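You operate a simulated robot arm through the tools that you are given. There is no shell and no other tool.

Carry out the task below with a simulated robot arm. There is one attempt and no reset: what you move stays moved.

## Task
Put things in order on the top of the fit-out bench. At the end: the purple sanding pad stands where the teal box of clips stood; the orange jack pad stands where the pink brush stood; the teal box of clips stands where the orange jack pad stood; the pink brush is in the white parts tray; whatever was shut is shut again. Leave all else as you found it, and nothing knocked over.

It is judged by the outcome, as a careful person would: the job done as asked, and still so three seconds after it is handed in. It fails if anything else is knocked over, pushed out of place, dropped, spilled or broken.

## Robot
A 7-joint arm with a two-finger parallel gripper, fixed in place. Base frame: the origin is at the foot of the arm, x ahead of it, y to its left, z up; the work surface is at about z = 0. Units: m, degrees, N and s.
With the tool pointing down near the work surface it reaches from about 0.22 to 0.58 m from the base axis. Its first joint turns from -66.0 to 66.0 degrees. Payload 2.5 kg.
The TCP is the grasp point between the finger pads, 0.023 m short of the fingertips. In the tool frame z runs along the fingers and y along their closing line. Largest opening 0.094 m; finger width 0.038, thickness 0.01; the body of the gripper, 0.054 by 0.096 m, starts 0.039 m behind the TCP.
Orientation is that of the tool frame in the base frame, as a unit quaternion [x, y, z, w]. With the fingers straight down and closing along the base's y, the tool's x points along the base's -x, its y along +y and its z along -z.

## Interface
- The arm moves only by the tool play_rows. Its argument "plan" is a list of rows, each a list of 3 entries, a list of its own where there are three numbers: the gripper command, from -1 (fully open) to 1 (shut), values between in proportion, then the shift along the base's x, y, z in cm, then the turn, a rotation vector about the base's x, y, z in degrees. In form: [[jaw, [tx, ty, tz], [wx, wy, wz]], ...]. A call has 1 to 20 rows; each row is the pose to reach, as a shift and turn from the pose commanded when the call began. A row lasts 0.2 s, in which the tool goes at most 0.05 m and 8.6 degrees; a call with a longer step from one row to the next is refused whole, and so is a gripper value outside its range. A pose out of reach is approached as far as the arm can. The call stops where the force on the tool passes 40 N (or 10 N more than at its start, if that is more) or the arm is blocked; 0.2 s more then pass. The fingers move at their own pace (about 0.108 m/s each) and stop on an object; they squeeze with about 28 N. The grip force told is the motor's: it shows also when the fingers shut on nothing. Time passes only in rows, and 0.2 s behind the last, so rows that repeat a pose let the fingers close. The reply holds the time, the measured pose of the TCP, the force on the tool along the base axes, the opening and the grip force, in the units named above and with some noise, with the torque about the TCP (base axes, N m) and any sound that the robot's microphone picked up.
- Cameras (640 x 400 px; columns grow to the right, rows downward): "scene" is fixed at [0.1196, -0.4117, 0.5173]; the picture's right is [0.79, -0.61, 0.00], its down [-0.42, -0.54, -0.73] and it looks along [0.45, 0.57, -0.69] (base axes); focal length 236 px, centre (320, 200). "wrist" rides on the gripper at [0.086, 0.016, -0.075] in the tool frame; the picture's right is [-0.18, 0.98, 0.00], its down [-0.58, -0.11, -0.81] and it looks along [-0.79, -0.15, 0.59] (tool axes); focal length 243 px, centre (320, 200). There is no depth. A picture from a camera that has moved, and an enlarged one, comes with that camera's place and axes in the base frame and with its lens. The place of the scene camera against the robot may be out by one fixed shift of up to 0.025 m in any direction.
- grab_frame(camera): a new picture of that camera. It takes no simulated time.
- inspect(camera, box): a new picture of the part [left, top, right, bottom] of that camera's present view, enlarged. It takes no simulated time.
- finish_job(): hands the job in; it is judged then, once.

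Nothing tells you positions but the pictures and the camera data. Unless the task says otherwise, let go and move clear before handing in.

The tools are called after ">>>" as name(argument=value, ...) on one line, values as JSON. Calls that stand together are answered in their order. play_rows: Moves the arm, as the interface text tells. Its arguments: {"type":"object","properties":{"plan":{"type":"array","items":{"type":"array"}}},"required":["plan"]} The other tools are called the same way: grab_frame (camera) takes a picture; inspect (camera, box) takes an enlarged picture of a part of a camera's view; finish_job () hands the job in.

At the start:

```text
time: 0.0
position: [0.363, -0.0393, 0.3206]
orientation: [-0.001, 1.0, 0.0, 0.0]
contact_force: [-0.1, 0.0, -0.8]
wrist_torque: [-0.02, 0.01, -0.04]
gripper_width: 0.0941
gripper_force: 0.0
```

scene: 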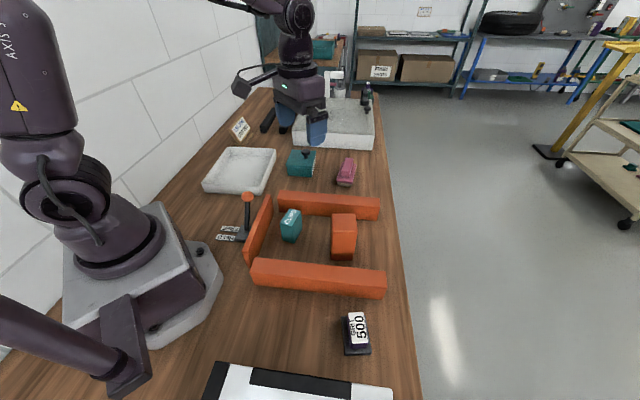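
wrist: 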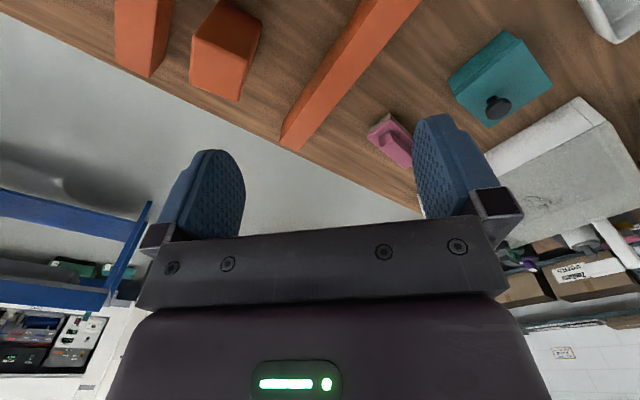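

I see a bench with a white tray, a teal box with a knob, a pink brush, an orange-walled area holding a teal item and an orange block, and a purple/black pad marked 500. I'll look closer before moving anything.

>>> inspect(camera="scene", box=[200, 80, 400, 205])

>>> inspect(camera="scene", box=[200, 180, 400, 305])

>>> inspect(camera="scene", box=[240, 275, 440, 400])

>>> inspect(camera="wrist", box=[320, 0, 640, 200])

```text
3.20 times, centred on (300, 142) of scene
camera zoom: at [0.1196, -0.4117, 0.5173], right [0.79, -0.61, 0.0], down [-0.42, -0.54, -0.73], along [0.45, 0.57, -0.69], focal length 755 px, centre (384, 384)
```

zoom: 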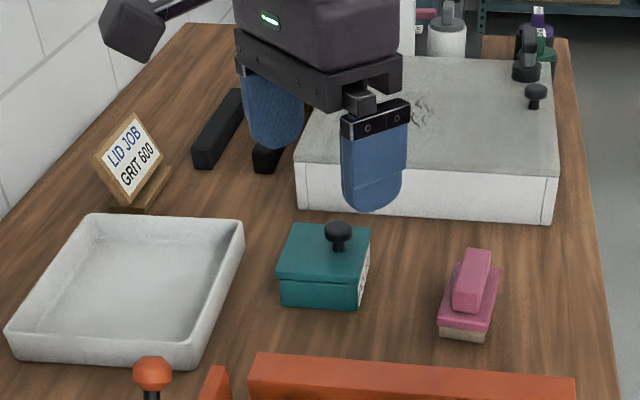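

```text
3.20 times, centred on (300, 242) of scene
camera zoom: at [0.1196, -0.4117, 0.5173], right [0.79, -0.61, 0.0], down [-0.42, -0.54, -0.73], along [0.45, 0.57, -0.69], focal length 755 px, centre (384, 64)
```

zoom: 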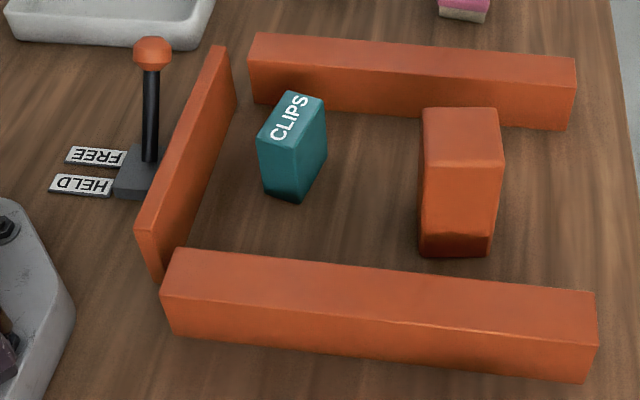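

```text
3.20 times, centred on (340, 338) of scene
camera zoom: at [0.1196, -0.4117, 0.5173], right [0.79, -0.61, 0.0], down [-0.42, -0.54, -0.73], along [0.45, 0.57, -0.69], focal length 755 px, centre (256, -240)
```

zoom: 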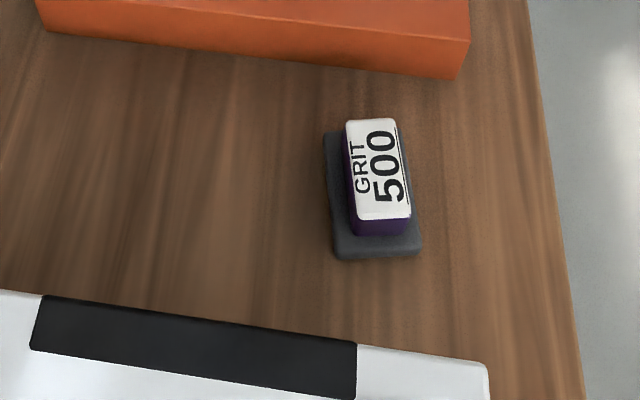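

```text
2.00 times, centred on (480, 100) of wrist
camera zoom: at [0.2756, -0.0241, 0.3953], right [0.18, 0.98, 0.0], down [0.58, -0.11, 0.81], along [0.79, -0.15, -0.59], focal length 485 px, centre (0, 400)
```

zoom: 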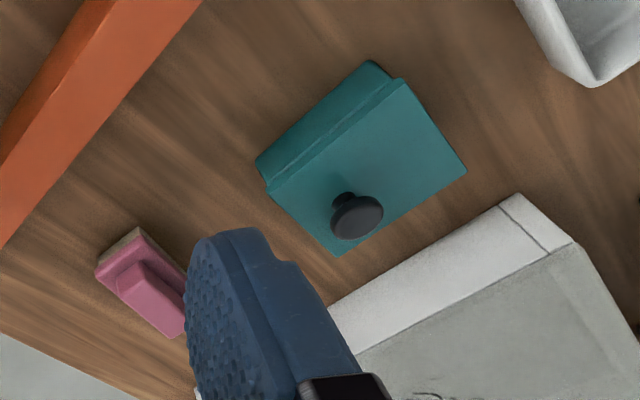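

The visible layout: CLIPS box and jack pad stand inside an orange rail frame near a HELD/FREE lever, the pad marked 500 is nearest the camera, and the brush and a knobbed teal box are at the far end by a lidded white chest. I'll swing the wrist camera round to read labels and see hidden areas before touching anything.

>>> play_rows(plan=[[-1, [-2, 1, 1], [0, 0, 8]], [-1, [-4, 2, 2], [0, 0, 16]], [-1, [-6, 3, 3], [0, 0, 24]], [-1, [-8, 4, 4], [0, 0, 32]], [-1, [-8, 4, 5], [0, 0, 40]], [-1, [-8, 4, 5], [0, 0, 45]], [-1, [-8, 4, 5], [0, 0, 45]]])

>>> grab_frame(camera="wrist")

>>> grab_frame(camera="scene")

```text
time: 1.6
position: [0.2835, -0.0006, 0.3701]
orientation: [-0.383, 0.924, 0.001, 0.0]
contact_force: [0.0, -0.3, 0.0]
wrist_torque: [-0.03, 0.01, -0.02]
gripper_width: 0.0939
gripper_force: 0.1
```

```text
taken
camera wrist: at [0.21, -0.0503, 0.4451], right [-0.57, 0.82, 0.0], down [0.49, 0.34, 0.81], along [0.66, 0.46, -0.59], focal length 243 px, centre (320, 200)
```

wrist: 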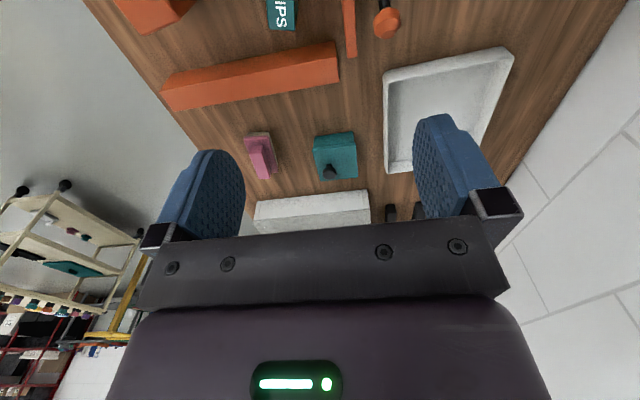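

```text
taken
```

scene: 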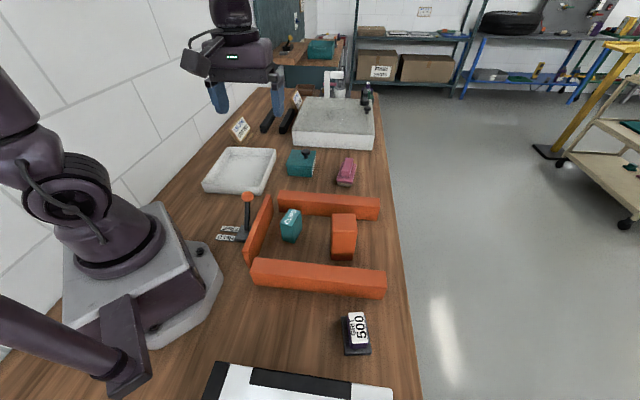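

The gripper is now out of the way of the far area. I'll zoom into the far chest, signs, teal box and lever.

>>> inspect(camera="scene", box=[220, 70, 400, 160])

>>> inspect(camera="scene", box=[270, 135, 370, 195])

>>> inspect(camera="scene", box=[205, 180, 305, 260])

>>> inspect(camera="wrist", box=[220, 0, 420, 240])

```text
3.56 times, centred on (310, 115) of scene
camera zoom: at [0.1196, -0.4117, 0.5173], right [0.79, -0.61, 0.0], down [-0.42, -0.54, -0.73], along [0.45, 0.57, -0.69], focal length 839 px, centre (356, 502)
```

zoom: 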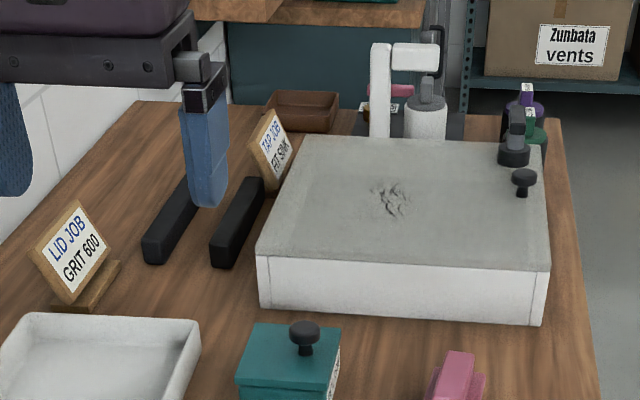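

```text
6.40 times, centred on (320, 165) of scene
camera zoom: at [0.1196, -0.4117, 0.5173], right [0.79, -0.61, 0.0], down [-0.42, -0.54, -0.73], along [0.45, 0.57, -0.69], focal length 1510 px, centre (320, 424)
```

zoom: 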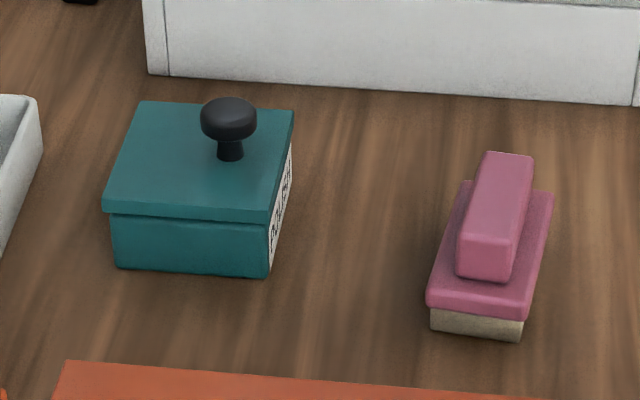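

```text
5.00 times, centred on (255, 220) of scene
camera zoom: at [0.1196, -0.4117, 0.5173], right [0.79, -0.61, 0.0], down [-0.42, -0.54, -0.73], along [0.45, 0.57, -0.69], focal length 1180 px, centre (645, 100)
```

zoom: 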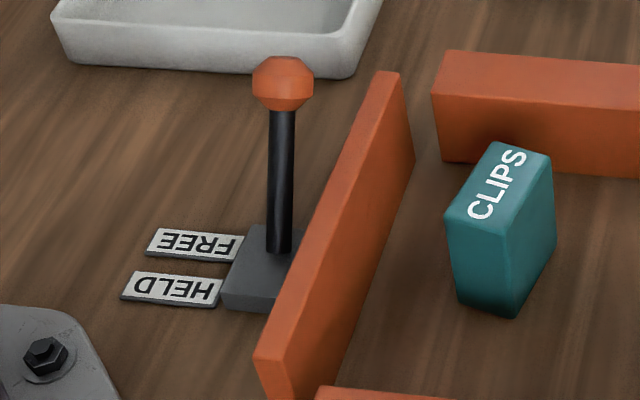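

```text
1.67 times, centred on (320, 120) of wrist
camera zoom: at [0.21, -0.0503, 0.4451], right [-0.57, 0.82, 0.0], down [0.49, 0.34, 0.81], along [0.66, 0.46, -0.59], focal length 404 px, centre (320, 333)
```

zoom: 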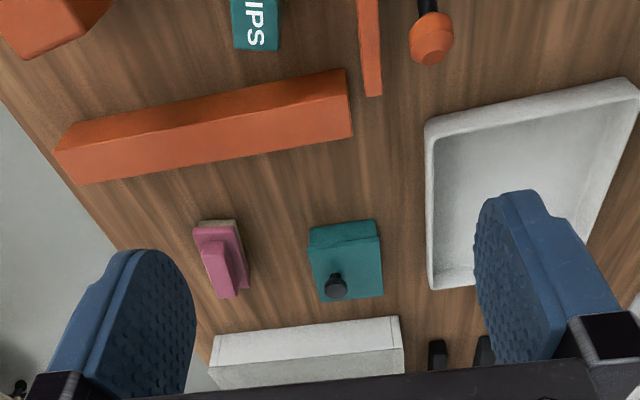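

I can see the lever leans toward FREE, the signs read "LID JOB GRIT 600" and "TAP JOB…", and the chest is at the far end. Next I move the wrist camera closer to the brush and teal box for accurate positions.

>>> play_rows(plan=[[-1, [4, 0, -2], [0, 0, 0]], [-1, [8, 0, -4], [0, 0, 0]], [-1, [12, 0, -6], [0, 0, 0]], [-1, [14, 0, -8], [0, 0, 0]], [-1, [14, 0, -8], [0, 0, 0]]])

>>> grab_frame(camera="wrist")

>>> inspect(camera="wrist", box=[200, 0, 440, 150])

```text
time: 2.8
position: [0.4237, -0.0002, 0.2895]
orientation: [-0.383, 0.924, -0.001, 0.0]
contact_force: [0.3, 0.6, 0.1]
wrist_torque: [-0.02, 0.0, -0.03]
gripper_width: 0.0939
gripper_force: 0.0
```

```text
taken
camera wrist: at [0.3497, -0.0502, 0.3644], right [-0.56, 0.83, 0.0], down [0.49, 0.33, 0.81], along [0.67, 0.46, -0.59], focal length 243 px, centre (320, 200)
```

wrist: 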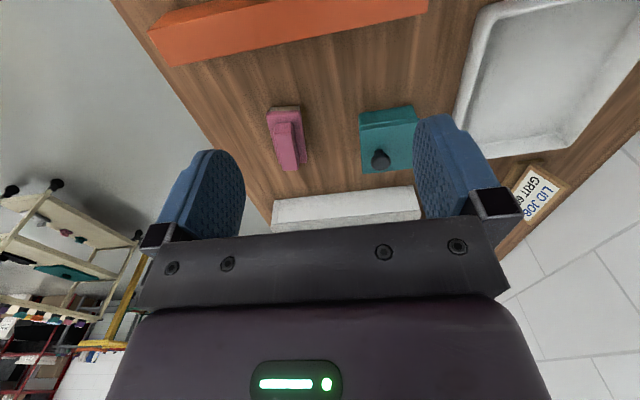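

```text
2.67 times, centred on (320, 75) of wrist
camera zoom: at [0.3497, -0.0502, 0.3644], right [-0.56, 0.83, 0.0], down [0.49, 0.33, 0.81], along [0.67, 0.46, -0.59], focal length 647 px, centre (320, 533)
```

zoom: 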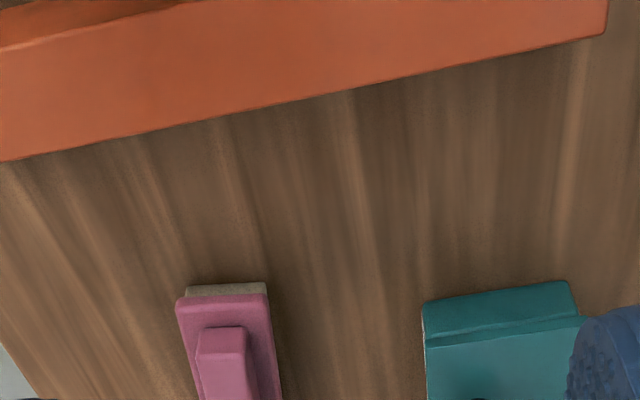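

The brush lies around (0.62, 0.07), rather far out, long axis about 38° from base x. Now I turn the wrist camera toward the fenced area to measure the clips box, jack pad, rails and purple pad.

>>> play_rows(plan=[[-1, [-1, 0, 0], [0, 0, -8]], [-1, [-2, 0, 0], [0, 0, -16]], [-1, [-3, 1, 0], [0, 0, -24]], [-1, [-4, 1, 0], [0, 0, -32]], [-1, [-5, 2, 0], [0, 0, -40]], [-1, [-6, 2, 0], [0, 0, -48]], [-1, [-7, 3, 0], [0, 0, -56]], [-1, [-8, 3, 0], [0, 0, -64]], [-1, [-9, 4, 0], [0, 0, -72]], [-1, [-10, 4, 0], [0, 0, -80]], [-1, [-11, 4, 0], [0, 0, -88]], [-1, [-12, 5, 0], [0, 0, -96]], [-1, [-13, 5, 0], [0, 0, -105]], [-1, [-14, 5, 1], [0, 0, -105]], [-1, [-14, 5, 1], [0, 0, -105]]])

>>> grab_frame(camera="wrist")

>>> inspect(camera="wrist", box=[180, 0, 460, 175])

```text
refused: row 13 steps farther than a row can; nothing moved
```

```text
taken
camera wrist: at [0.3497, -0.0502, 0.3644], right [-0.56, 0.83, 0.0], down [0.49, 0.33, 0.81], along [0.67, 0.46, -0.59], focal length 243 px, centre (320, 200)
```

wrist: 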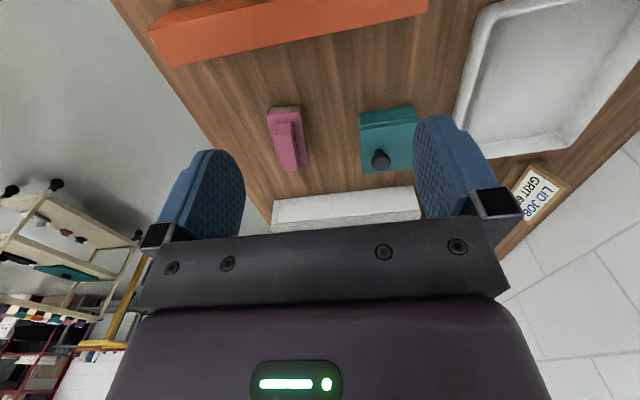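

```text
2.29 times, centred on (320, 88) of wrist
camera zoom: at [0.3497, -0.0502, 0.3644], right [-0.56, 0.83, 0.0], down [0.49, 0.33, 0.81], along [0.67, 0.46, -0.59], focal length 555 px, centre (320, 457)
```

zoom: 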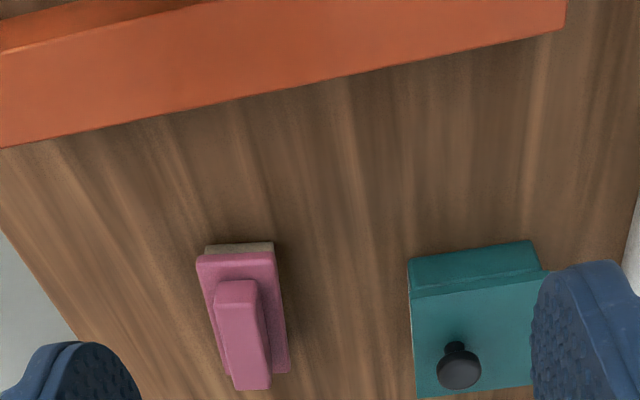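

That one was refused for a 9° step; same plan with smaller turns.

>>> play_rows(plan=[[-1, [-1, 0, 0], [0, 0, -8]], [-1, [-2, 0, 0], [0, 0, -16]], [-1, [-3, 1, 0], [0, 0, -24]], [-1, [-4, 1, 0], [0, 0, -32]], [-1, [-5, 2, 0], [0, 0, -40]], [-1, [-6, 2, 0], [0, 0, -48]], [-1, [-7, 3, 0], [0, 0, -56]], [-1, [-8, 3, 0], [0, 0, -64]], [-1, [-9, 4, 0], [0, 0, -72]], [-1, [-10, 4, 0], [0, 0, -80]], [-1, [-11, 4, 0], [0, 0, -88]], [-1, [-12, 5, 0], [0, 0, -96]], [-1, [-13, 5, 0], [0, 0, -104]], [-1, [-14, 5, 1], [0, 0, -105]], [-1, [-14, 5, 1], [0, 0, -105]]])

>>> grab_frame(camera="wrist")

>>> inspect(camera="wrist", box=[180, 0, 460, 175])

```text
time: 6.0
position: [0.2838, 0.0493, 0.3007]
orientation: [0.5, 0.866, -0.001, 0.0]
contact_force: [0.0, 0.1, 0.0]
wrist_torque: [0.02, -0.01, -0.05]
gripper_width: 0.094
gripper_force: 0.0
```

```text
taken
camera wrist: at [0.2535, 0.1323, 0.3755], right [0.94, 0.33, 0.0], down [0.2, -0.56, 0.81], along [0.27, -0.76, -0.59], focal length 243 px, centre (320, 200)
```

wrist: 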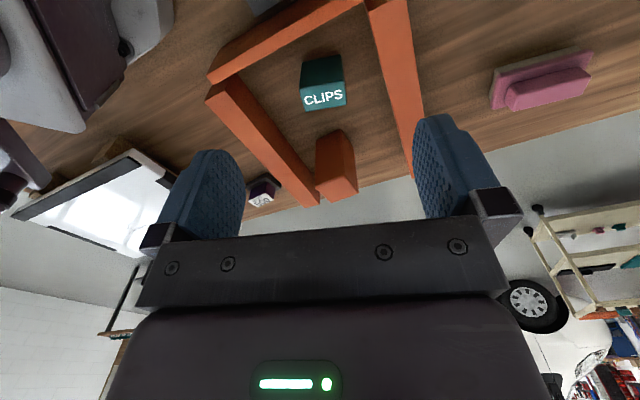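

```text
2.29 times, centred on (320, 88) of wrist
camera zoom: at [0.2535, 0.1323, 0.3755], right [0.94, 0.33, 0.0], down [0.2, -0.56, 0.81], along [0.27, -0.76, -0.59], focal length 555 px, centre (320, 457)
```

zoom: 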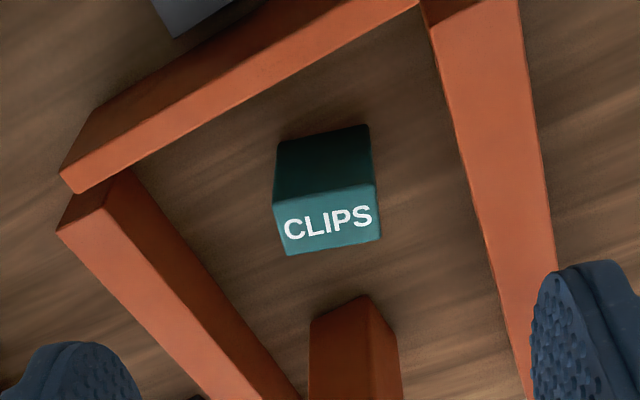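

I have the clips box at about (0.319, -0.037), roughly 57×35×72 mm, turned ~30°. Let me zoom on the jack pad and rails, and the teal box's label, from here.

>>> inspect(camera="wrist", box=[240, 110, 400, 210])

>>> inspect(camera="wrist", box=[200, 0, 440, 150])

>>> inspect(camera="scene", box=[310, 190, 400, 280])

```text
4.00 times, centred on (320, 160) of wrist
camera zoom: at [0.2535, 0.1323, 0.3755], right [0.94, 0.33, 0.0], down [0.2, -0.56, 0.81], along [0.27, -0.76, -0.59], focal length 970 px, centre (320, 360)
```

zoom: 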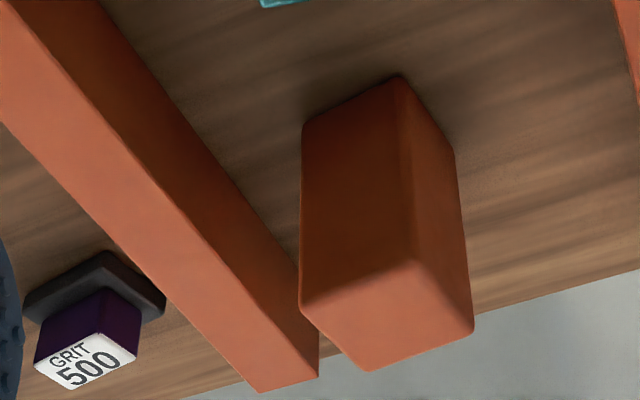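

```text
2.67 times, centred on (320, 75) of wrist
camera zoom: at [0.2535, 0.1323, 0.3755], right [0.94, 0.33, 0.0], down [0.2, -0.56, 0.81], along [0.27, -0.76, -0.59], focal length 647 px, centre (320, 533)
```

zoom: 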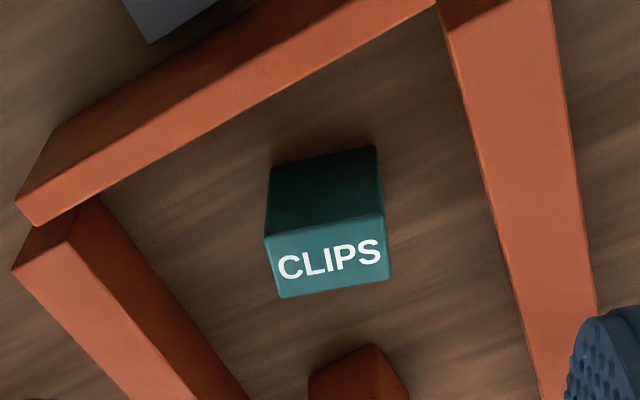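

```text
4.44 times, centred on (355, 235) of scene
camera zoom: at [0.1196, -0.4117, 0.5173], right [0.79, -0.61, 0.0], down [-0.42, -0.54, -0.73], along [0.45, 0.57, -0.69], focal length 1048 px, centre (164, 44)
```

zoom: 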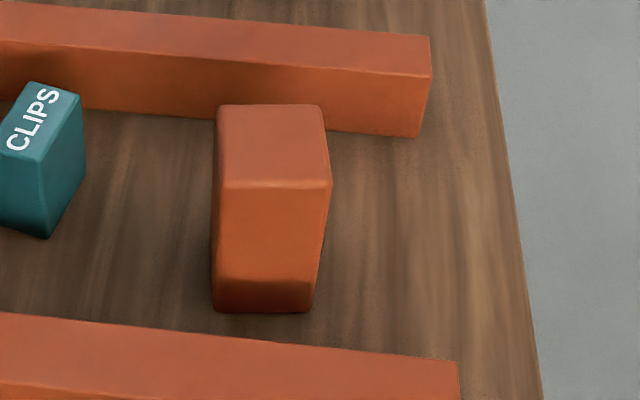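

The jack pad is a tall block (~55×55×114 mm) centred near (0.39, -0.166); the lever is at FREE and out of the way. Next I go towards the brush at (0.614, 0.063) to view it closely and test how far the arm can reach.

>>> play_rows(plan=[[-1, [1, 0, 0], [0, 0, 8]], [-1, [2, 0, 0], [0, 0, 16]], [-1, [4, -1, 0], [0, 0, 24]], [-1, [6, -1, 0], [0, 0, 32]], [-1, [8, -1, 0], [0, 0, 40]], [-1, [9, -2, 0], [0, 0, 48]], [-1, [10, -2, -1], [0, 0, 56]], [-1, [12, -2, -2], [0, 0, 64]], [-1, [14, -3, -3], [0, 0, 72]], [-1, [15, -3, -4], [0, 0, 80]], [-1, [16, -3, -5], [0, 0, 88]], [-1, [16.7, -3, -5], [0, 0, 96]], [-1, [16.7, -3, -5], [0, 0, 97.5]], [-1, [16.7, -3, -5], [0, 0, 97.5]]])

>>> grab_frame(camera="wrist")

>>> inspect(camera="wrist", box=[220, 30, 440, 190])

```text
time: 9.0
position: [0.4512, 0.0185, 0.2495]
orientation: [-0.322, 0.947, 0.001, 0.0]
contact_force: [0.5, -0.5, 0.4]
wrist_torque: [0.0, 0.01, 0.0]
gripper_width: 0.0941
gripper_force: 0.1
```

```text
taken
camera wrist: at [0.3709, -0.0207, 0.3253], right [-0.45, 0.89, 0.0], down [0.53, 0.27, 0.81], along [0.72, 0.37, -0.59], focal length 243 px, centre (320, 200)
```

wrist: 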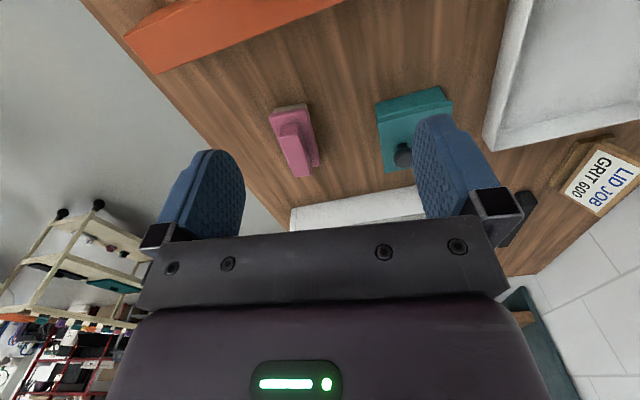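

```text
2.50 times, centred on (330, 110) of wrist
camera zoom: at [0.3709, -0.0207, 0.3253], right [-0.45, 0.89, 0.0], down [0.53, 0.27, 0.81], along [0.72, 0.37, -0.59], focal length 606 px, centre (295, 425)
```

zoom: 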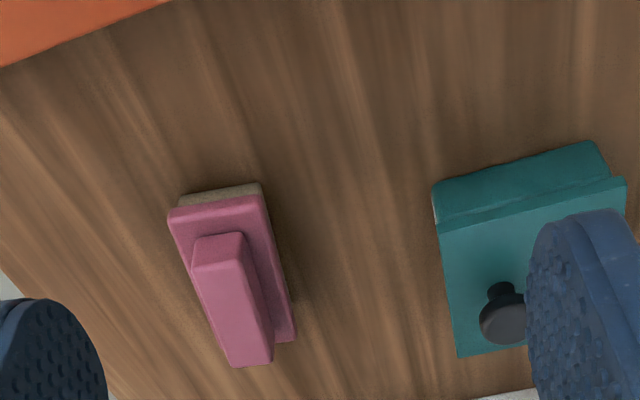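

Two views agree: the brush is centred near (0.615, 0.064), yaw ~37°, about 109×54 mm with a 26 mm handle topping out near 0.048. I'll test vertical reach above it at a safe height.

>>> play_rows(plan=[[-1, [4, 1, -2], [0, 0, 0]], [-1, [8, 2, -4], [0, 0, 0]], [-1, [12, 3, -6], [0, 0, 0]], [-1, [15, 4, -8], [0, 0, 0]], [-1, [16.5, 4.3, -9], [0, 0, 0]], [-1, [16.5, 4.3, -9], [0, 0, 0]], [-1, [16.5, 4.3, -9], [0, 0, 0]]])

>>> grab_frame(camera="scene")

>>> grab_frame(camera="wrist")

```text
time: 10.6
position: [0.5984, 0.0603, 0.16]
orientation: [-0.322, 0.947, 0.0, -0.001]
contact_force: [-0.3, -0.3, 0.0]
wrist_torque: [0.0, -0.01, 0.02]
gripper_width: 0.0939
gripper_force: 0.1
out of reach, approached as far as the arm can: row 5, 6, 7
```

```text
taken
```

scene: 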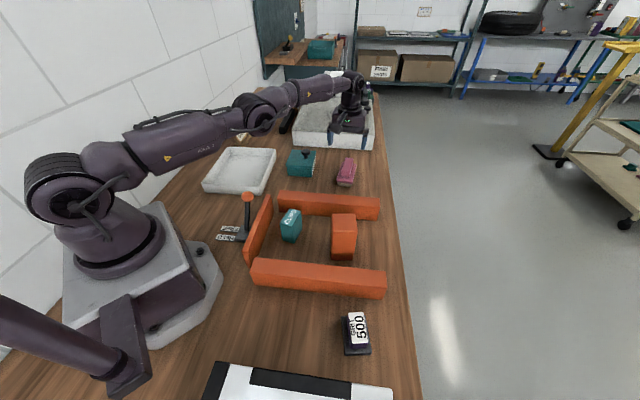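

```text
taken
camera wrist: at [0.5196, 0.0205, 0.2347], right [-0.45, 0.89, 0.0], down [0.53, 0.27, 0.81], along [0.72, 0.37, -0.59], focal length 243 px, centre (320, 200)
```

wrist: 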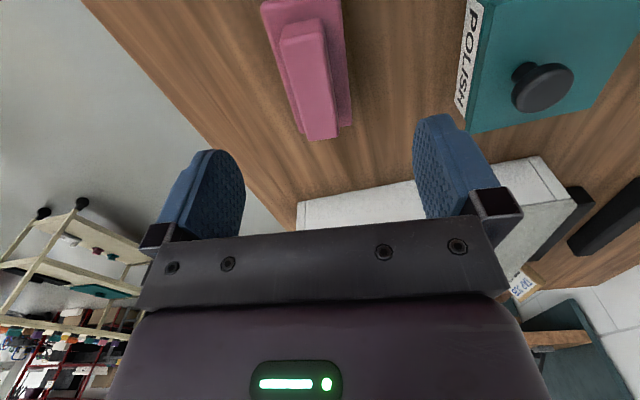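

The knobbed teal box reads POLISH, so the CLIPS box is indeed the one in the fence. Vertical reach ends at about 0.60 m here, so I'll tilt the tool outward 20° and check that the brush centre becomes reachable at a safe height.

>>> play_rows(plan=[[-1, [0, 0, 0], [4.2, -5.6, 0]], [-1, [0, 0, -1], [8.4, -11.2, 0]], [-1, [0, 0, -3], [12.04, -15.97, 0]], [-1, [0, 0, -4], [12.04, -15.97, 0]], [-1, [0, 0, -4], [12.04, -15.97, 0]]])

>>> grab_frame(camera="wrist")

>>> inspect(camera="scene", box=[260, 60, 420, 200])

```text
time: 11.8
position: [0.5987, 0.0606, 0.1194]
orientation: [-0.317, 0.932, 0.054, 0.166]
contact_force: [-0.6, 0.2, -0.8]
wrist_torque: [0.02, 0.03, 0.03]
gripper_width: 0.0941
gripper_force: 0.0
```

```text
taken
camera wrist: at [0.5031, 0.0084, 0.1608], right [-0.46, 0.89, 0.06], down [0.28, 0.08, 0.96], along [0.84, 0.46, -0.28], focal length 243 px, centre (320, 200)
```

wrist: 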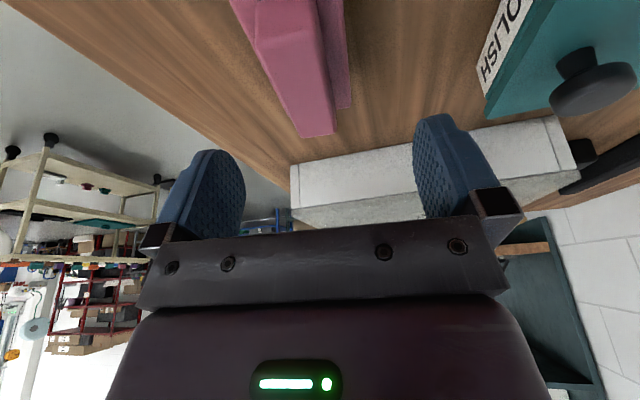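

```text
2.86 times, centred on (340, 130) of scene
camera zoom: at [0.1196, -0.4117, 0.5173], right [0.79, -0.61, 0.0], down [-0.42, -0.54, -0.73], along [0.45, 0.57, -0.69], focal length 674 px, centre (263, 400)
```

zoom: 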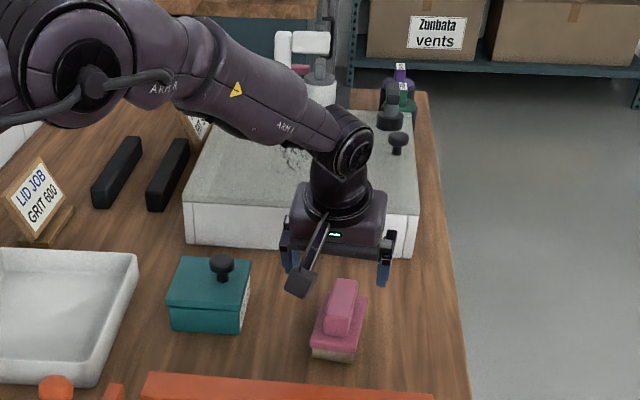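

The tilt holds and the arm stayed at (0.599, 0.061). Now I move over the brush centre at a height of 10 cm and check alignment.

>>> play_rows(plan=[[-1, [1.0, 0.2, -1], [0, 0, 0]], [-1, [1.65, 0.35, -2], [0, 0, 0]], [-1, [1.65, 0.35, -2], [0, 0, 0]]])

>>> grab_frame(camera="wrist")

>>> inspect(camera="scene", box=[290, 100, 410, 200])

```text
time: 12.6
position: [0.615, 0.0643, 0.1005]
orientation: [-0.317, 0.932, 0.054, 0.165]
contact_force: [-0.3, 0.2, -0.6]
wrist_torque: [0.0, -0.01, -0.01]
gripper_width: 0.094
gripper_force: 0.0
```

```text
taken
camera wrist: at [0.5198, 0.0115, 0.1406], right [-0.46, 0.89, 0.06], down [0.28, 0.08, 0.96], along [0.84, 0.46, -0.28], focal length 243 px, centre (320, 200)
```

wrist: 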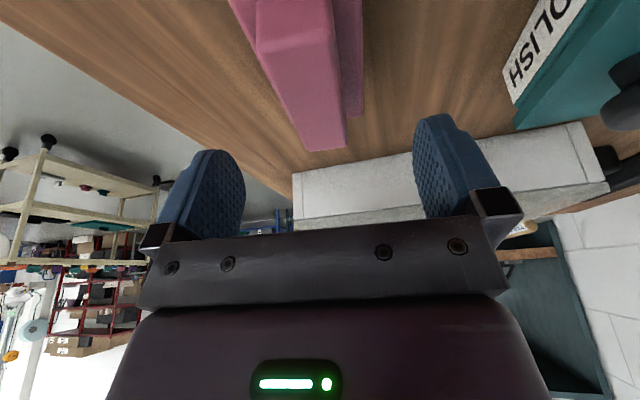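

```text
4.00 times, centred on (350, 150) of scene
camera zoom: at [0.1196, -0.4117, 0.5173], right [0.79, -0.61, 0.0], down [-0.42, -0.54, -0.73], along [0.45, 0.57, -0.69], focal length 944 px, centre (200, 400)
```

zoom: 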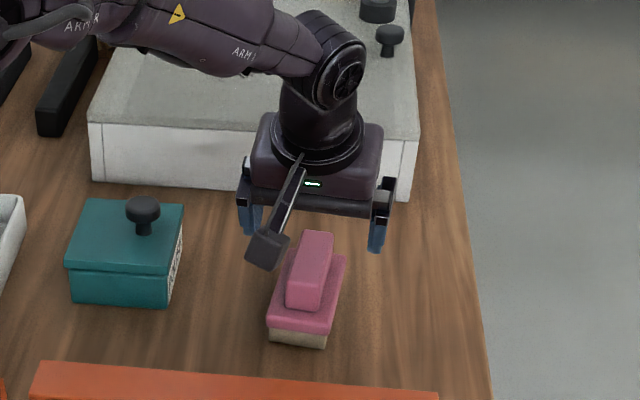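

Aligned within about 2 mm across the brush. I lower over it and close on the brush.

>>> play_rows(plan=[[-1, [0, 0, -3], [0, 0, 0]], [-1, [0, 0, -5], [0, 0, 0]], [-1, [0, 0, -6.3], [0, 0, 0]], [-1, [0, 0, -6.3], [0, 0, 0]]])

>>> grab_frame(camera="wrist")

>>> inspect(camera="scene", box=[290, 100, 410, 200])

```text
time: 13.6
position: [0.6155, 0.0641, 0.0364]
orientation: [-0.316, 0.933, 0.054, 0.166]
contact_force: [-1.2, -1.0, 0.7]
wrist_torque: [-0.01, 0.0, 0.0]
gripper_width: 0.094
gripper_force: 0.0
```

```text
taken
camera wrist: at [0.5199, 0.012, 0.0776], right [-0.46, 0.89, 0.06], down [0.28, 0.08, 0.96], along [0.84, 0.46, -0.28], focal length 243 px, centre (320, 200)
```

wrist: 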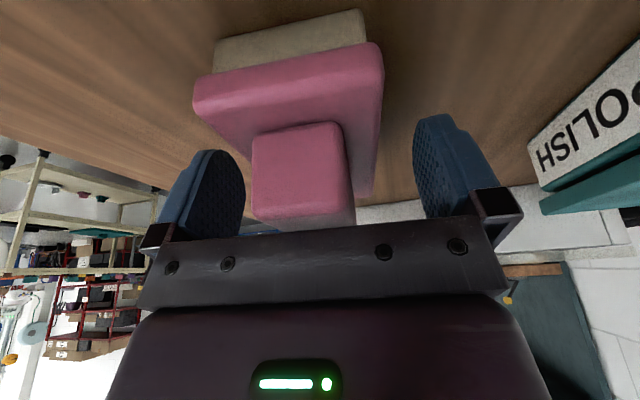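

```text
4.00 times, centred on (350, 150) of scene
camera zoom: at [0.1196, -0.4117, 0.5173], right [0.79, -0.61, 0.0], down [-0.42, -0.54, -0.73], along [0.45, 0.57, -0.69], focal length 944 px, centre (200, 400)
```

zoom: 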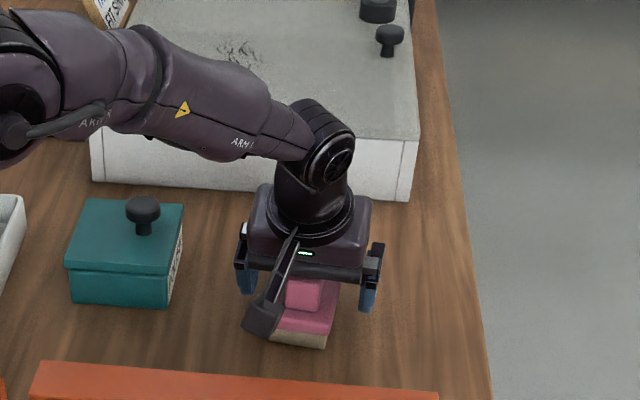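

The fingers straddle the brush and are centred. I close on it.

>>> play_rows(plan=[[0, [0, 0, 0], [0, 0, 0]], [1, [0, 0, 0], [0, 0, 0]], [1, [0, 0, 0], [0, 0, 0]], [1, [0, 0, 0], [0, 0, 0]], [1, [0, 0, 0], [0, 0, 0]]])

>>> grab_frame(camera="wrist")

```text
time: 14.8
position: [0.6157, 0.0642, 0.0377]
orientation: [-0.318, 0.932, 0.055, 0.165]
contact_force: [-0.1, 0.1, 0.1]
wrist_torque: [0.02, -0.04, 0.01]
gripper_width: 0.0556
gripper_force: 28.4
```

```text
taken
camera wrist: at [0.5198, 0.0119, 0.0777], right [-0.46, 0.89, 0.06], down [0.28, 0.08, 0.96], along [0.84, 0.46, -0.28], focal length 243 px, centre (320, 200)
```

wrist: 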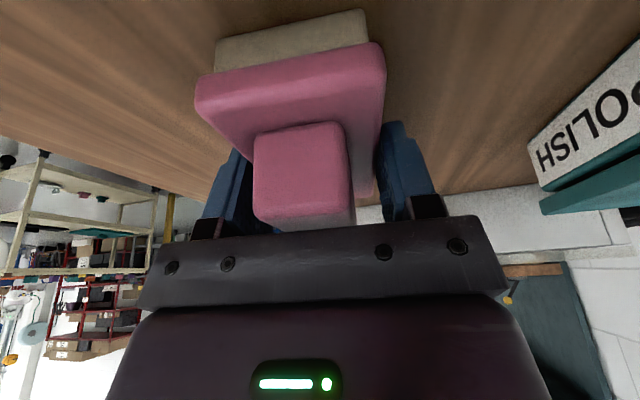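

The brush is gripped (5.6 cm across). I lift it straight up and check it before carrying it to the tray around (0.334, 0.308).

>>> play_rows(plan=[[1, [0, 0, 1], [0, 0, 0]], [1, [0, 0, 3], [0, 0, 0]], [1, [0, 0, 6], [0, 0, 0]], [1, [0, 0, 10], [0, 0, 0]], [1, [0, 0, 14], [0, 0, 0]], [1, [0, 0, 16], [0, 0, 0]], [1, [0, 0, 16], [0, 0, 0]]])

>>> grab_frame(camera="wrist")

>>> grab_frame(camera="scene")

```text
time: 16.4
position: [0.6144, 0.0648, 0.1977]
orientation: [-0.317, 0.932, 0.054, 0.165]
contact_force: [0.3, 0.0, -0.4]
wrist_torque: [0.01, 0.01, -0.02]
gripper_width: 0.0555
gripper_force: 28.3
```

```text
taken
camera wrist: at [0.5193, 0.0125, 0.2377], right [-0.46, 0.89, 0.06], down [0.28, 0.08, 0.96], along [0.84, 0.46, -0.28], focal length 243 px, centre (320, 200)
```

wrist: 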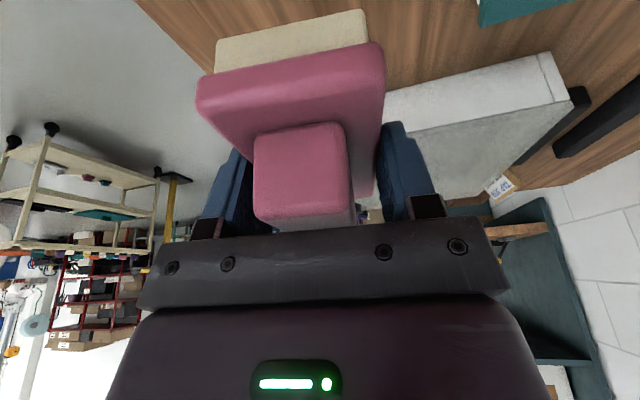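

```text
taken
```

scene: 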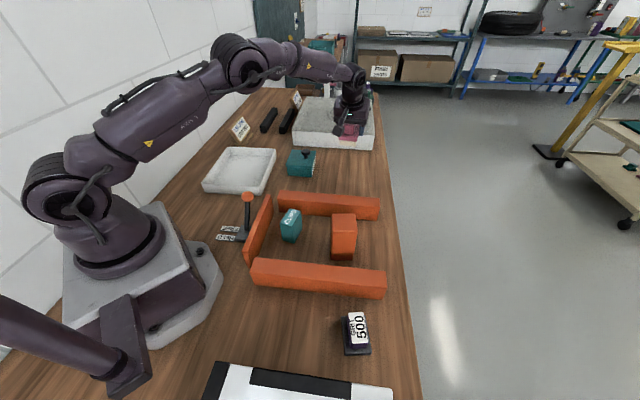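

The brush is held firmly. Now I carry it over toward the tray, staying high, and look again.

>>> play_rows(plan=[[1, [-2, 1, 0.5], [0, 0, 0]], [1, [-5, 3, 1], [0, 0, 0]], [1, [-8.5, 5.5, 1], [0, 0, 2]], [1, [-12, 8, 1.5], [0, 0, 4]], [1, [-15.5, 10.5, 2], [0, 0, 6]], [1, [-19, 13, 2], [0, 0, 8]], [1, [-22.5, 15.5, 2], [0, 0, 10]], [1, [-26, 18, 2], [0, 0, 10]], [1, [-29, 20, 2], [0, 0, 10]], [1, [-31, 20.5, 2], [0, 0, 10]], [1, [-31, 20.5, 2], [0, 0, 10]]])

>>> grab_frame(camera="wrist")

>>> grab_frame(camera="scene")

```text
time: 18.8
position: [0.3042, 0.2693, 0.217]
orientation: [-0.396, 0.902, 0.068, 0.16]
contact_force: [0.5, 1.0, -1.6]
wrist_torque: [0.0, 0.01, 0.01]
gripper_width: 0.0556
gripper_force: 28.4
```

```text
taken
camera wrist: at [0.2193, 0.2018, 0.2573], right [-0.61, 0.79, 0.06], down [0.26, 0.13, 0.96], along [0.75, 0.6, -0.28], focal length 243 px, centre (320, 200)
```

wrist: 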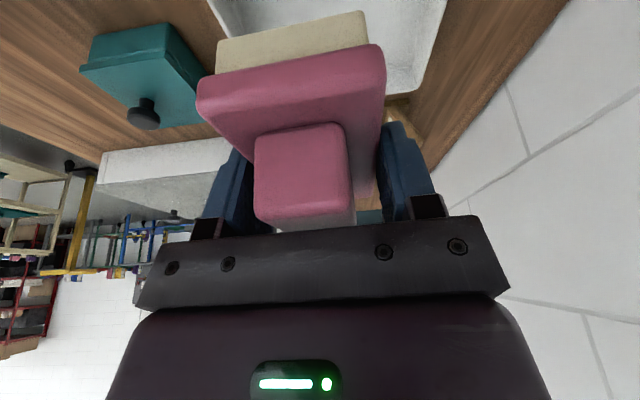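

```text
taken
```

scene: 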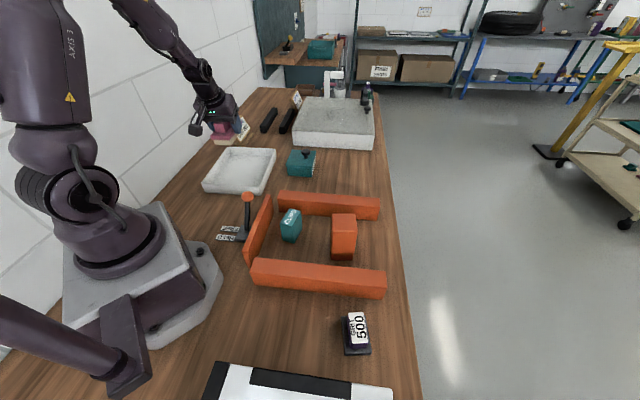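

The tray is below-ahead, centred about (0.334, 0.308) with its long axis near 47°. I position above its interior and lower most of the way.

>>> play_rows(plan=[[1, [2, 2.5, 0], [0, 0, 0]], [1, [3.7, 4.75, 0], [0, 0, 0]], [1, [3.7, 4.75, -4], [0, 0, 0]], [1, [3.7, 4.75, -8], [0, 0, 0]], [1, [3.7, 4.75, -11], [0, 0, 0]], [1, [3.7, 4.75, -13], [0, 0, 0]], [1, [3.7, 4.75, -13], [0, 0, 0]]])

>>> inspect(camera="scene", box=[170, 90, 330, 210])

>>> grab_frame(camera="wrist")

```text
time: 20.4
position: [0.3411, 0.316, 0.0867]
orientation: [-0.398, 0.901, 0.069, 0.159]
contact_force: [1.0, -0.3, -0.6]
wrist_torque: [-0.04, -0.03, 0.03]
gripper_width: 0.0554
gripper_force: 27.8
```

```text
3.33 times, centred on (250, 150) of scene
camera zoom: at [0.1196, -0.4117, 0.5173], right [0.79, -0.61, 0.0], down [-0.42, -0.54, -0.73], along [0.45, 0.57, -0.69], focal length 786 px, centre (553, 367)
```

zoom: 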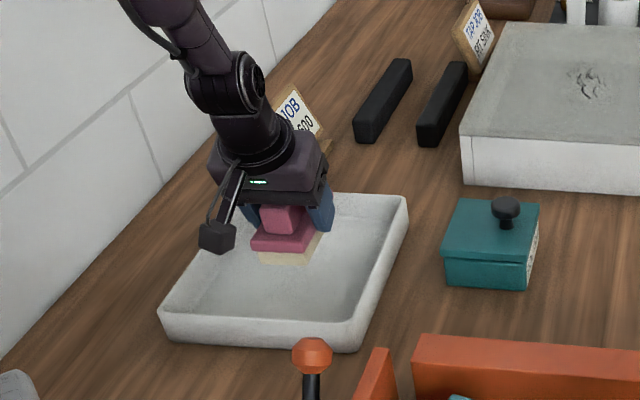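

```text
taken
camera wrist: at [0.257, 0.2492, 0.1273], right [-0.61, 0.79, 0.06], down [0.26, 0.13, 0.96], along [0.75, 0.6, -0.28], focal length 243 px, centre (320, 200)
```

wrist: 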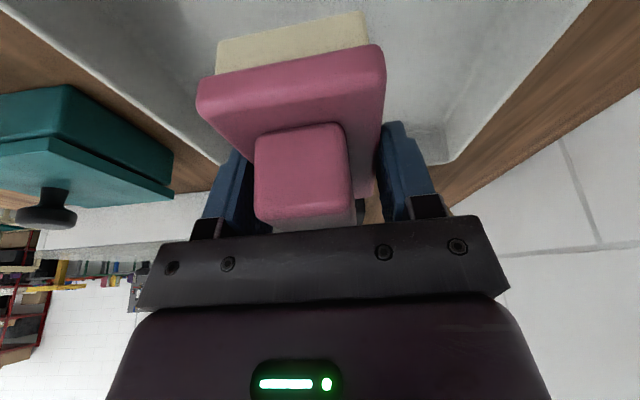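

The brush hangs inside the tray walls with about 4 cm to the far wall. I lower gently until it touches the tray floor.

>>> play_rows(plan=[[1, [0, 0, -1.5], [0, 0, 0]], [1, [0, 0, -2.8], [0, 0, 0]], [1, [0, 0, -3.4], [0, 0, 0]], [1, [0, 0, -3.7], [0, 0, 0]], [1, [0, 0, -3.7], [0, 0, 0]]])

>>> inspect(camera="scene", box=[170, 90, 330, 210])

```text
time: 21.6
position: [0.342, 0.3169, 0.0509]
orientation: [-0.397, 0.901, 0.068, 0.159]
contact_force: [0.9, 0.3, -0.1]
wrist_torque: [0.0, 0.03, -0.03]
gripper_width: 0.0555
gripper_force: 28.5
```

```text
3.33 times, centred on (250, 150) of scene
camera zoom: at [0.1196, -0.4117, 0.5173], right [0.79, -0.61, 0.0], down [-0.42, -0.54, -0.73], along [0.45, 0.57, -0.69], focal length 786 px, centre (553, 367)
```

zoom: 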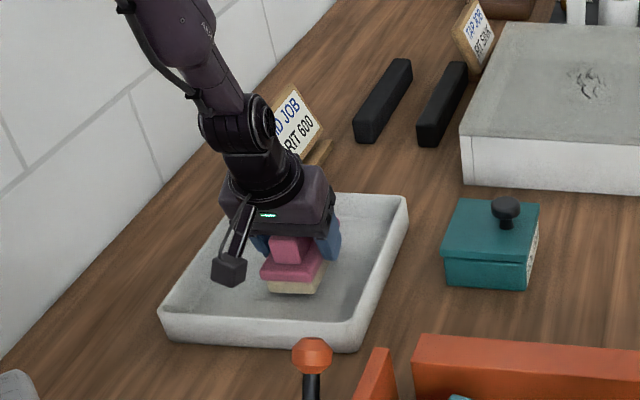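

>>> play_rows(plan=[[1, [0, 0, -0.3], [0, 0, 0]], [1, [0, 0, -0.5], [0, 0, 0]], [1, [0, 0, -0.5], [0, 0, 0]]])

>>> inspect(camera="wrist", box=[170, 0, 470, 160])

```text
time: 22.4
position: [0.3424, 0.3175, 0.0453]
orientation: [-0.398, 0.901, 0.069, 0.16]
contact_force: [0.2, -0.1, -1.3]
wrist_torque: [0.0, 0.0, -0.01]
gripper_width: 0.0556
gripper_force: 28.3
```

```text
2.13 times, centred on (320, 80) of wrist
camera zoom: at [0.257, 0.2487, 0.0858], right [-0.61, 0.79, 0.06], down [0.26, 0.13, 0.96], along [0.75, 0.6, -0.28], focal length 518 px, centre (320, 456)
```

zoom: 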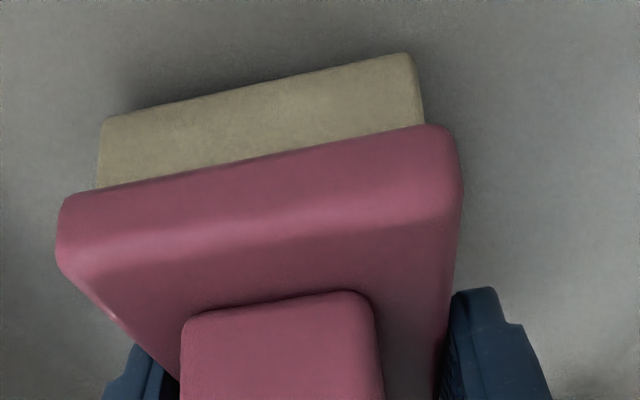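

No contact yet at 4.5 cm; I keep lowering in small steps.

>>> play_rows(plan=[[1, [0, 0, -0.15], [0, 0, 0]], [1, [0, 0, -0.3], [0, 0, 0]], [1, [0, 0, -0.3], [0, 0, 0]]])

```text
time: 23.2
position: [0.3408, 0.3169, 0.0428]
orientation: [-0.397, 0.901, 0.069, 0.159]
contact_force: [0.0, -0.1, -0.5]
wrist_torque: [0.03, -0.01, 0.01]
gripper_width: 0.0557
gripper_force: 27.5
```

>>> play_rows(plan=[[1, [0, 0, -0.15], [0, 0, 0]], [1, [0, 0, -0.3], [0, 0, 0]], [1, [0, 0, -0.3], [0, 0, 0]]])

```text
time: 24.0
position: [0.3437, 0.3178, 0.04]
orientation: [-0.397, 0.901, 0.07, 0.163]
contact_force: [-1.5, -1.3, 22.9]
wrist_torque: [-0.02, 0.04, -0.01]
gripper_width: 0.0554
gripper_force: 28.4
```

The brush has touched the tray floor (about 23 N). I ease off, open, and rise clear.

>>> play_rows(plan=[[1, [0, 0, 0.1], [0, 0, 0]], [0.2, [0, 0, 0.15], [0, 0, 0]], [-0.5, [0, 0, 0.15], [0, 0, 0]], [-0.9, [0, 0, 0.15], [0, 0, 0]], [-0.9, [0, 0, 0.15], [0, 0, 0]], [-0.9, [0, 0, 3], [0, 0, 0]], [-0.9, [0, 0, 7], [0, 0, 0]], [-0.9, [0, 0, 11], [0, 0, 0]], [-0.9, [0, 0, 15], [0, 0, 0]], [-0.9, [0, 0, 15], [0, 0, 0]]])

>>> grab_frame(camera="wrist")

>>> inspect(camera="scene", box=[170, 90, 330, 210])

```text
time: 26.2
position: [0.3418, 0.3167, 0.1893]
orientation: [-0.397, 0.901, 0.068, 0.16]
contact_force: [0.0, -0.2, -0.6]
wrist_torque: [-0.01, -0.01, 0.02]
gripper_width: 0.0895
gripper_force: 0.0
```

```text
taken
camera wrist: at [0.257, 0.2488, 0.2304], right [-0.61, 0.79, 0.06], down [0.26, 0.13, 0.96], along [0.75, 0.6, -0.28], focal length 243 px, centre (320, 200)
```

wrist: 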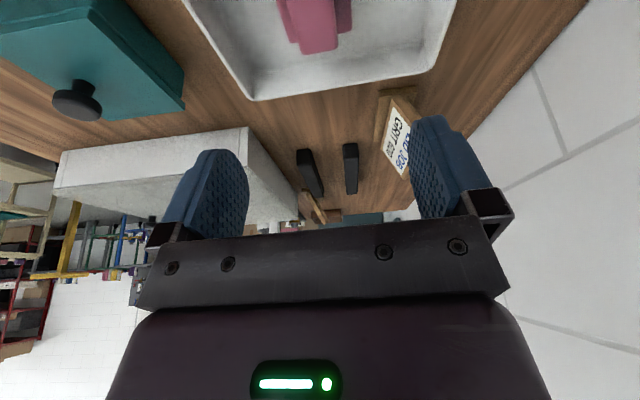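

```text
3.33 times, centred on (250, 150) of scene
camera zoom: at [0.1196, -0.4117, 0.5173], right [0.79, -0.61, 0.0], down [-0.42, -0.54, -0.73], along [0.45, 0.57, -0.69], focal length 786 px, centre (553, 367)
```

zoom: 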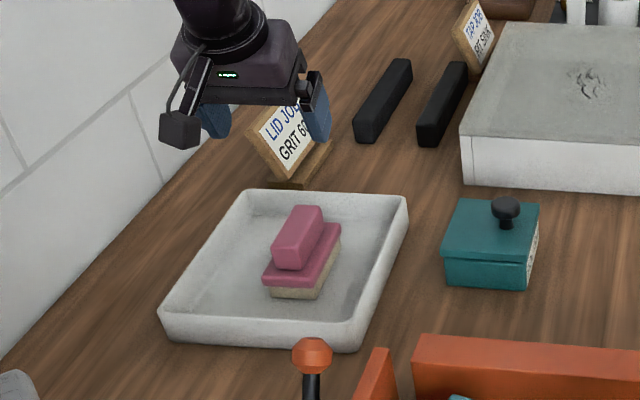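

The brush now lies inside the tray. Next the jack pad: I swing back (keeping the 20° outward tilt, turning to yaw -38° to match its faces) and view it from a standoff.

>>> play_rows(plan=[[-0.9, [0, -3, 2], [0, 0, -7.5]], [-0.9, [0, -7, 4], [0, 0, -15]], [-0.9, [0, -11, 5], [0, 0, -23]], [-0.9, [0, -15, 5], [0, 0, -31]], [-0.9, [0, -19, 5], [0, 0, -39]], [-0.9, [0, -23, 5], [0, 0, -47]], [-0.9, [0, -27, 5], [0, 0, -55]], [-0.9, [-1, -31, 5], [0, 0, -63]], [-0.9, [-2, -35, 4], [0, 0, -71]], [-0.9, [-3, -39, 4], [0, 0, -79]], [-0.9, [-4, -42, 3], [0, 0, -85.5]], [-0.9, [-4, -42, 3], [0, 0, -85.5]]])

>>> grab_frame(camera="wrist")

>>> grab_frame(camera="scene")

```text
time: 28.8
position: [0.3029, -0.1031, 0.2202]
orientation: [0.321, 0.931, -0.058, 0.163]
contact_force: [0.2, -0.8, -0.5]
wrist_torque: [-0.03, -0.01, -0.01]
gripper_width: 0.0896
gripper_force: 0.1
```

```text
taken
camera wrist: at [0.2269, -0.0245, 0.2599], right [0.74, 0.67, 0.06], down [0.15, -0.25, 0.96], along [0.65, -0.7, -0.28], focal length 243 px, centre (320, 200)
```

wrist: 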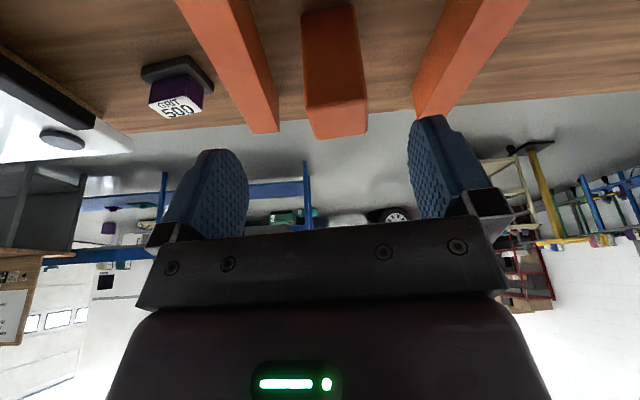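

```text
taken
```

scene: 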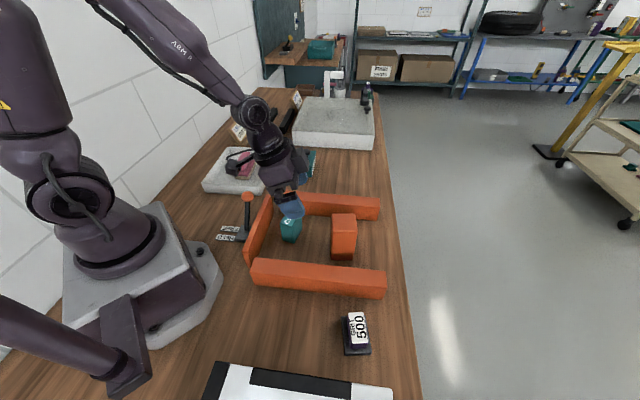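

I zoom in on the jack pad and the sanding pad from this view.

>>> inspect(camera="wrist", box=[200, 0, 456, 160])

>>> inspect(camera="wrist", box=[120, 40, 248, 120])

```text
2.50 times, centred on (328, 80) of wrist
camera zoom: at [0.2269, -0.0245, 0.2599], right [0.74, 0.67, 0.06], down [0.15, -0.25, 0.96], along [0.65, -0.7, -0.28], focal length 606 px, centre (300, 500)
```

zoom: 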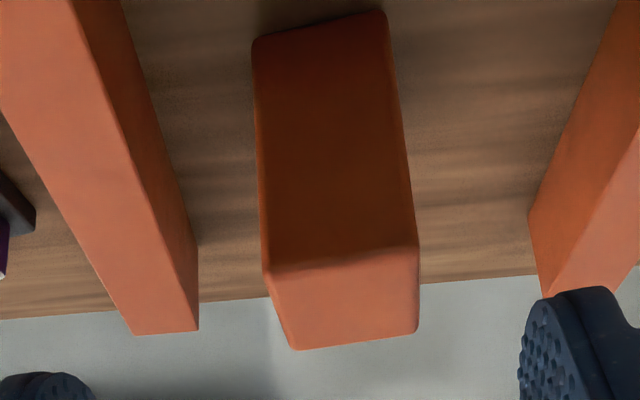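

```text
5.00 times, centred on (184, 80) of wrist
camera zoom: at [0.2269, -0.0245, 0.2599], right [0.74, 0.67, 0.06], down [0.15, -0.25, 0.96], along [0.65, -0.7, -0.28], focal length 1213 px, centre (1000, 800)
```

zoom: 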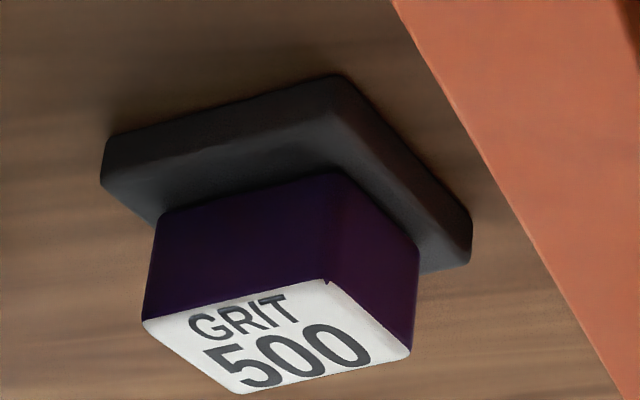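

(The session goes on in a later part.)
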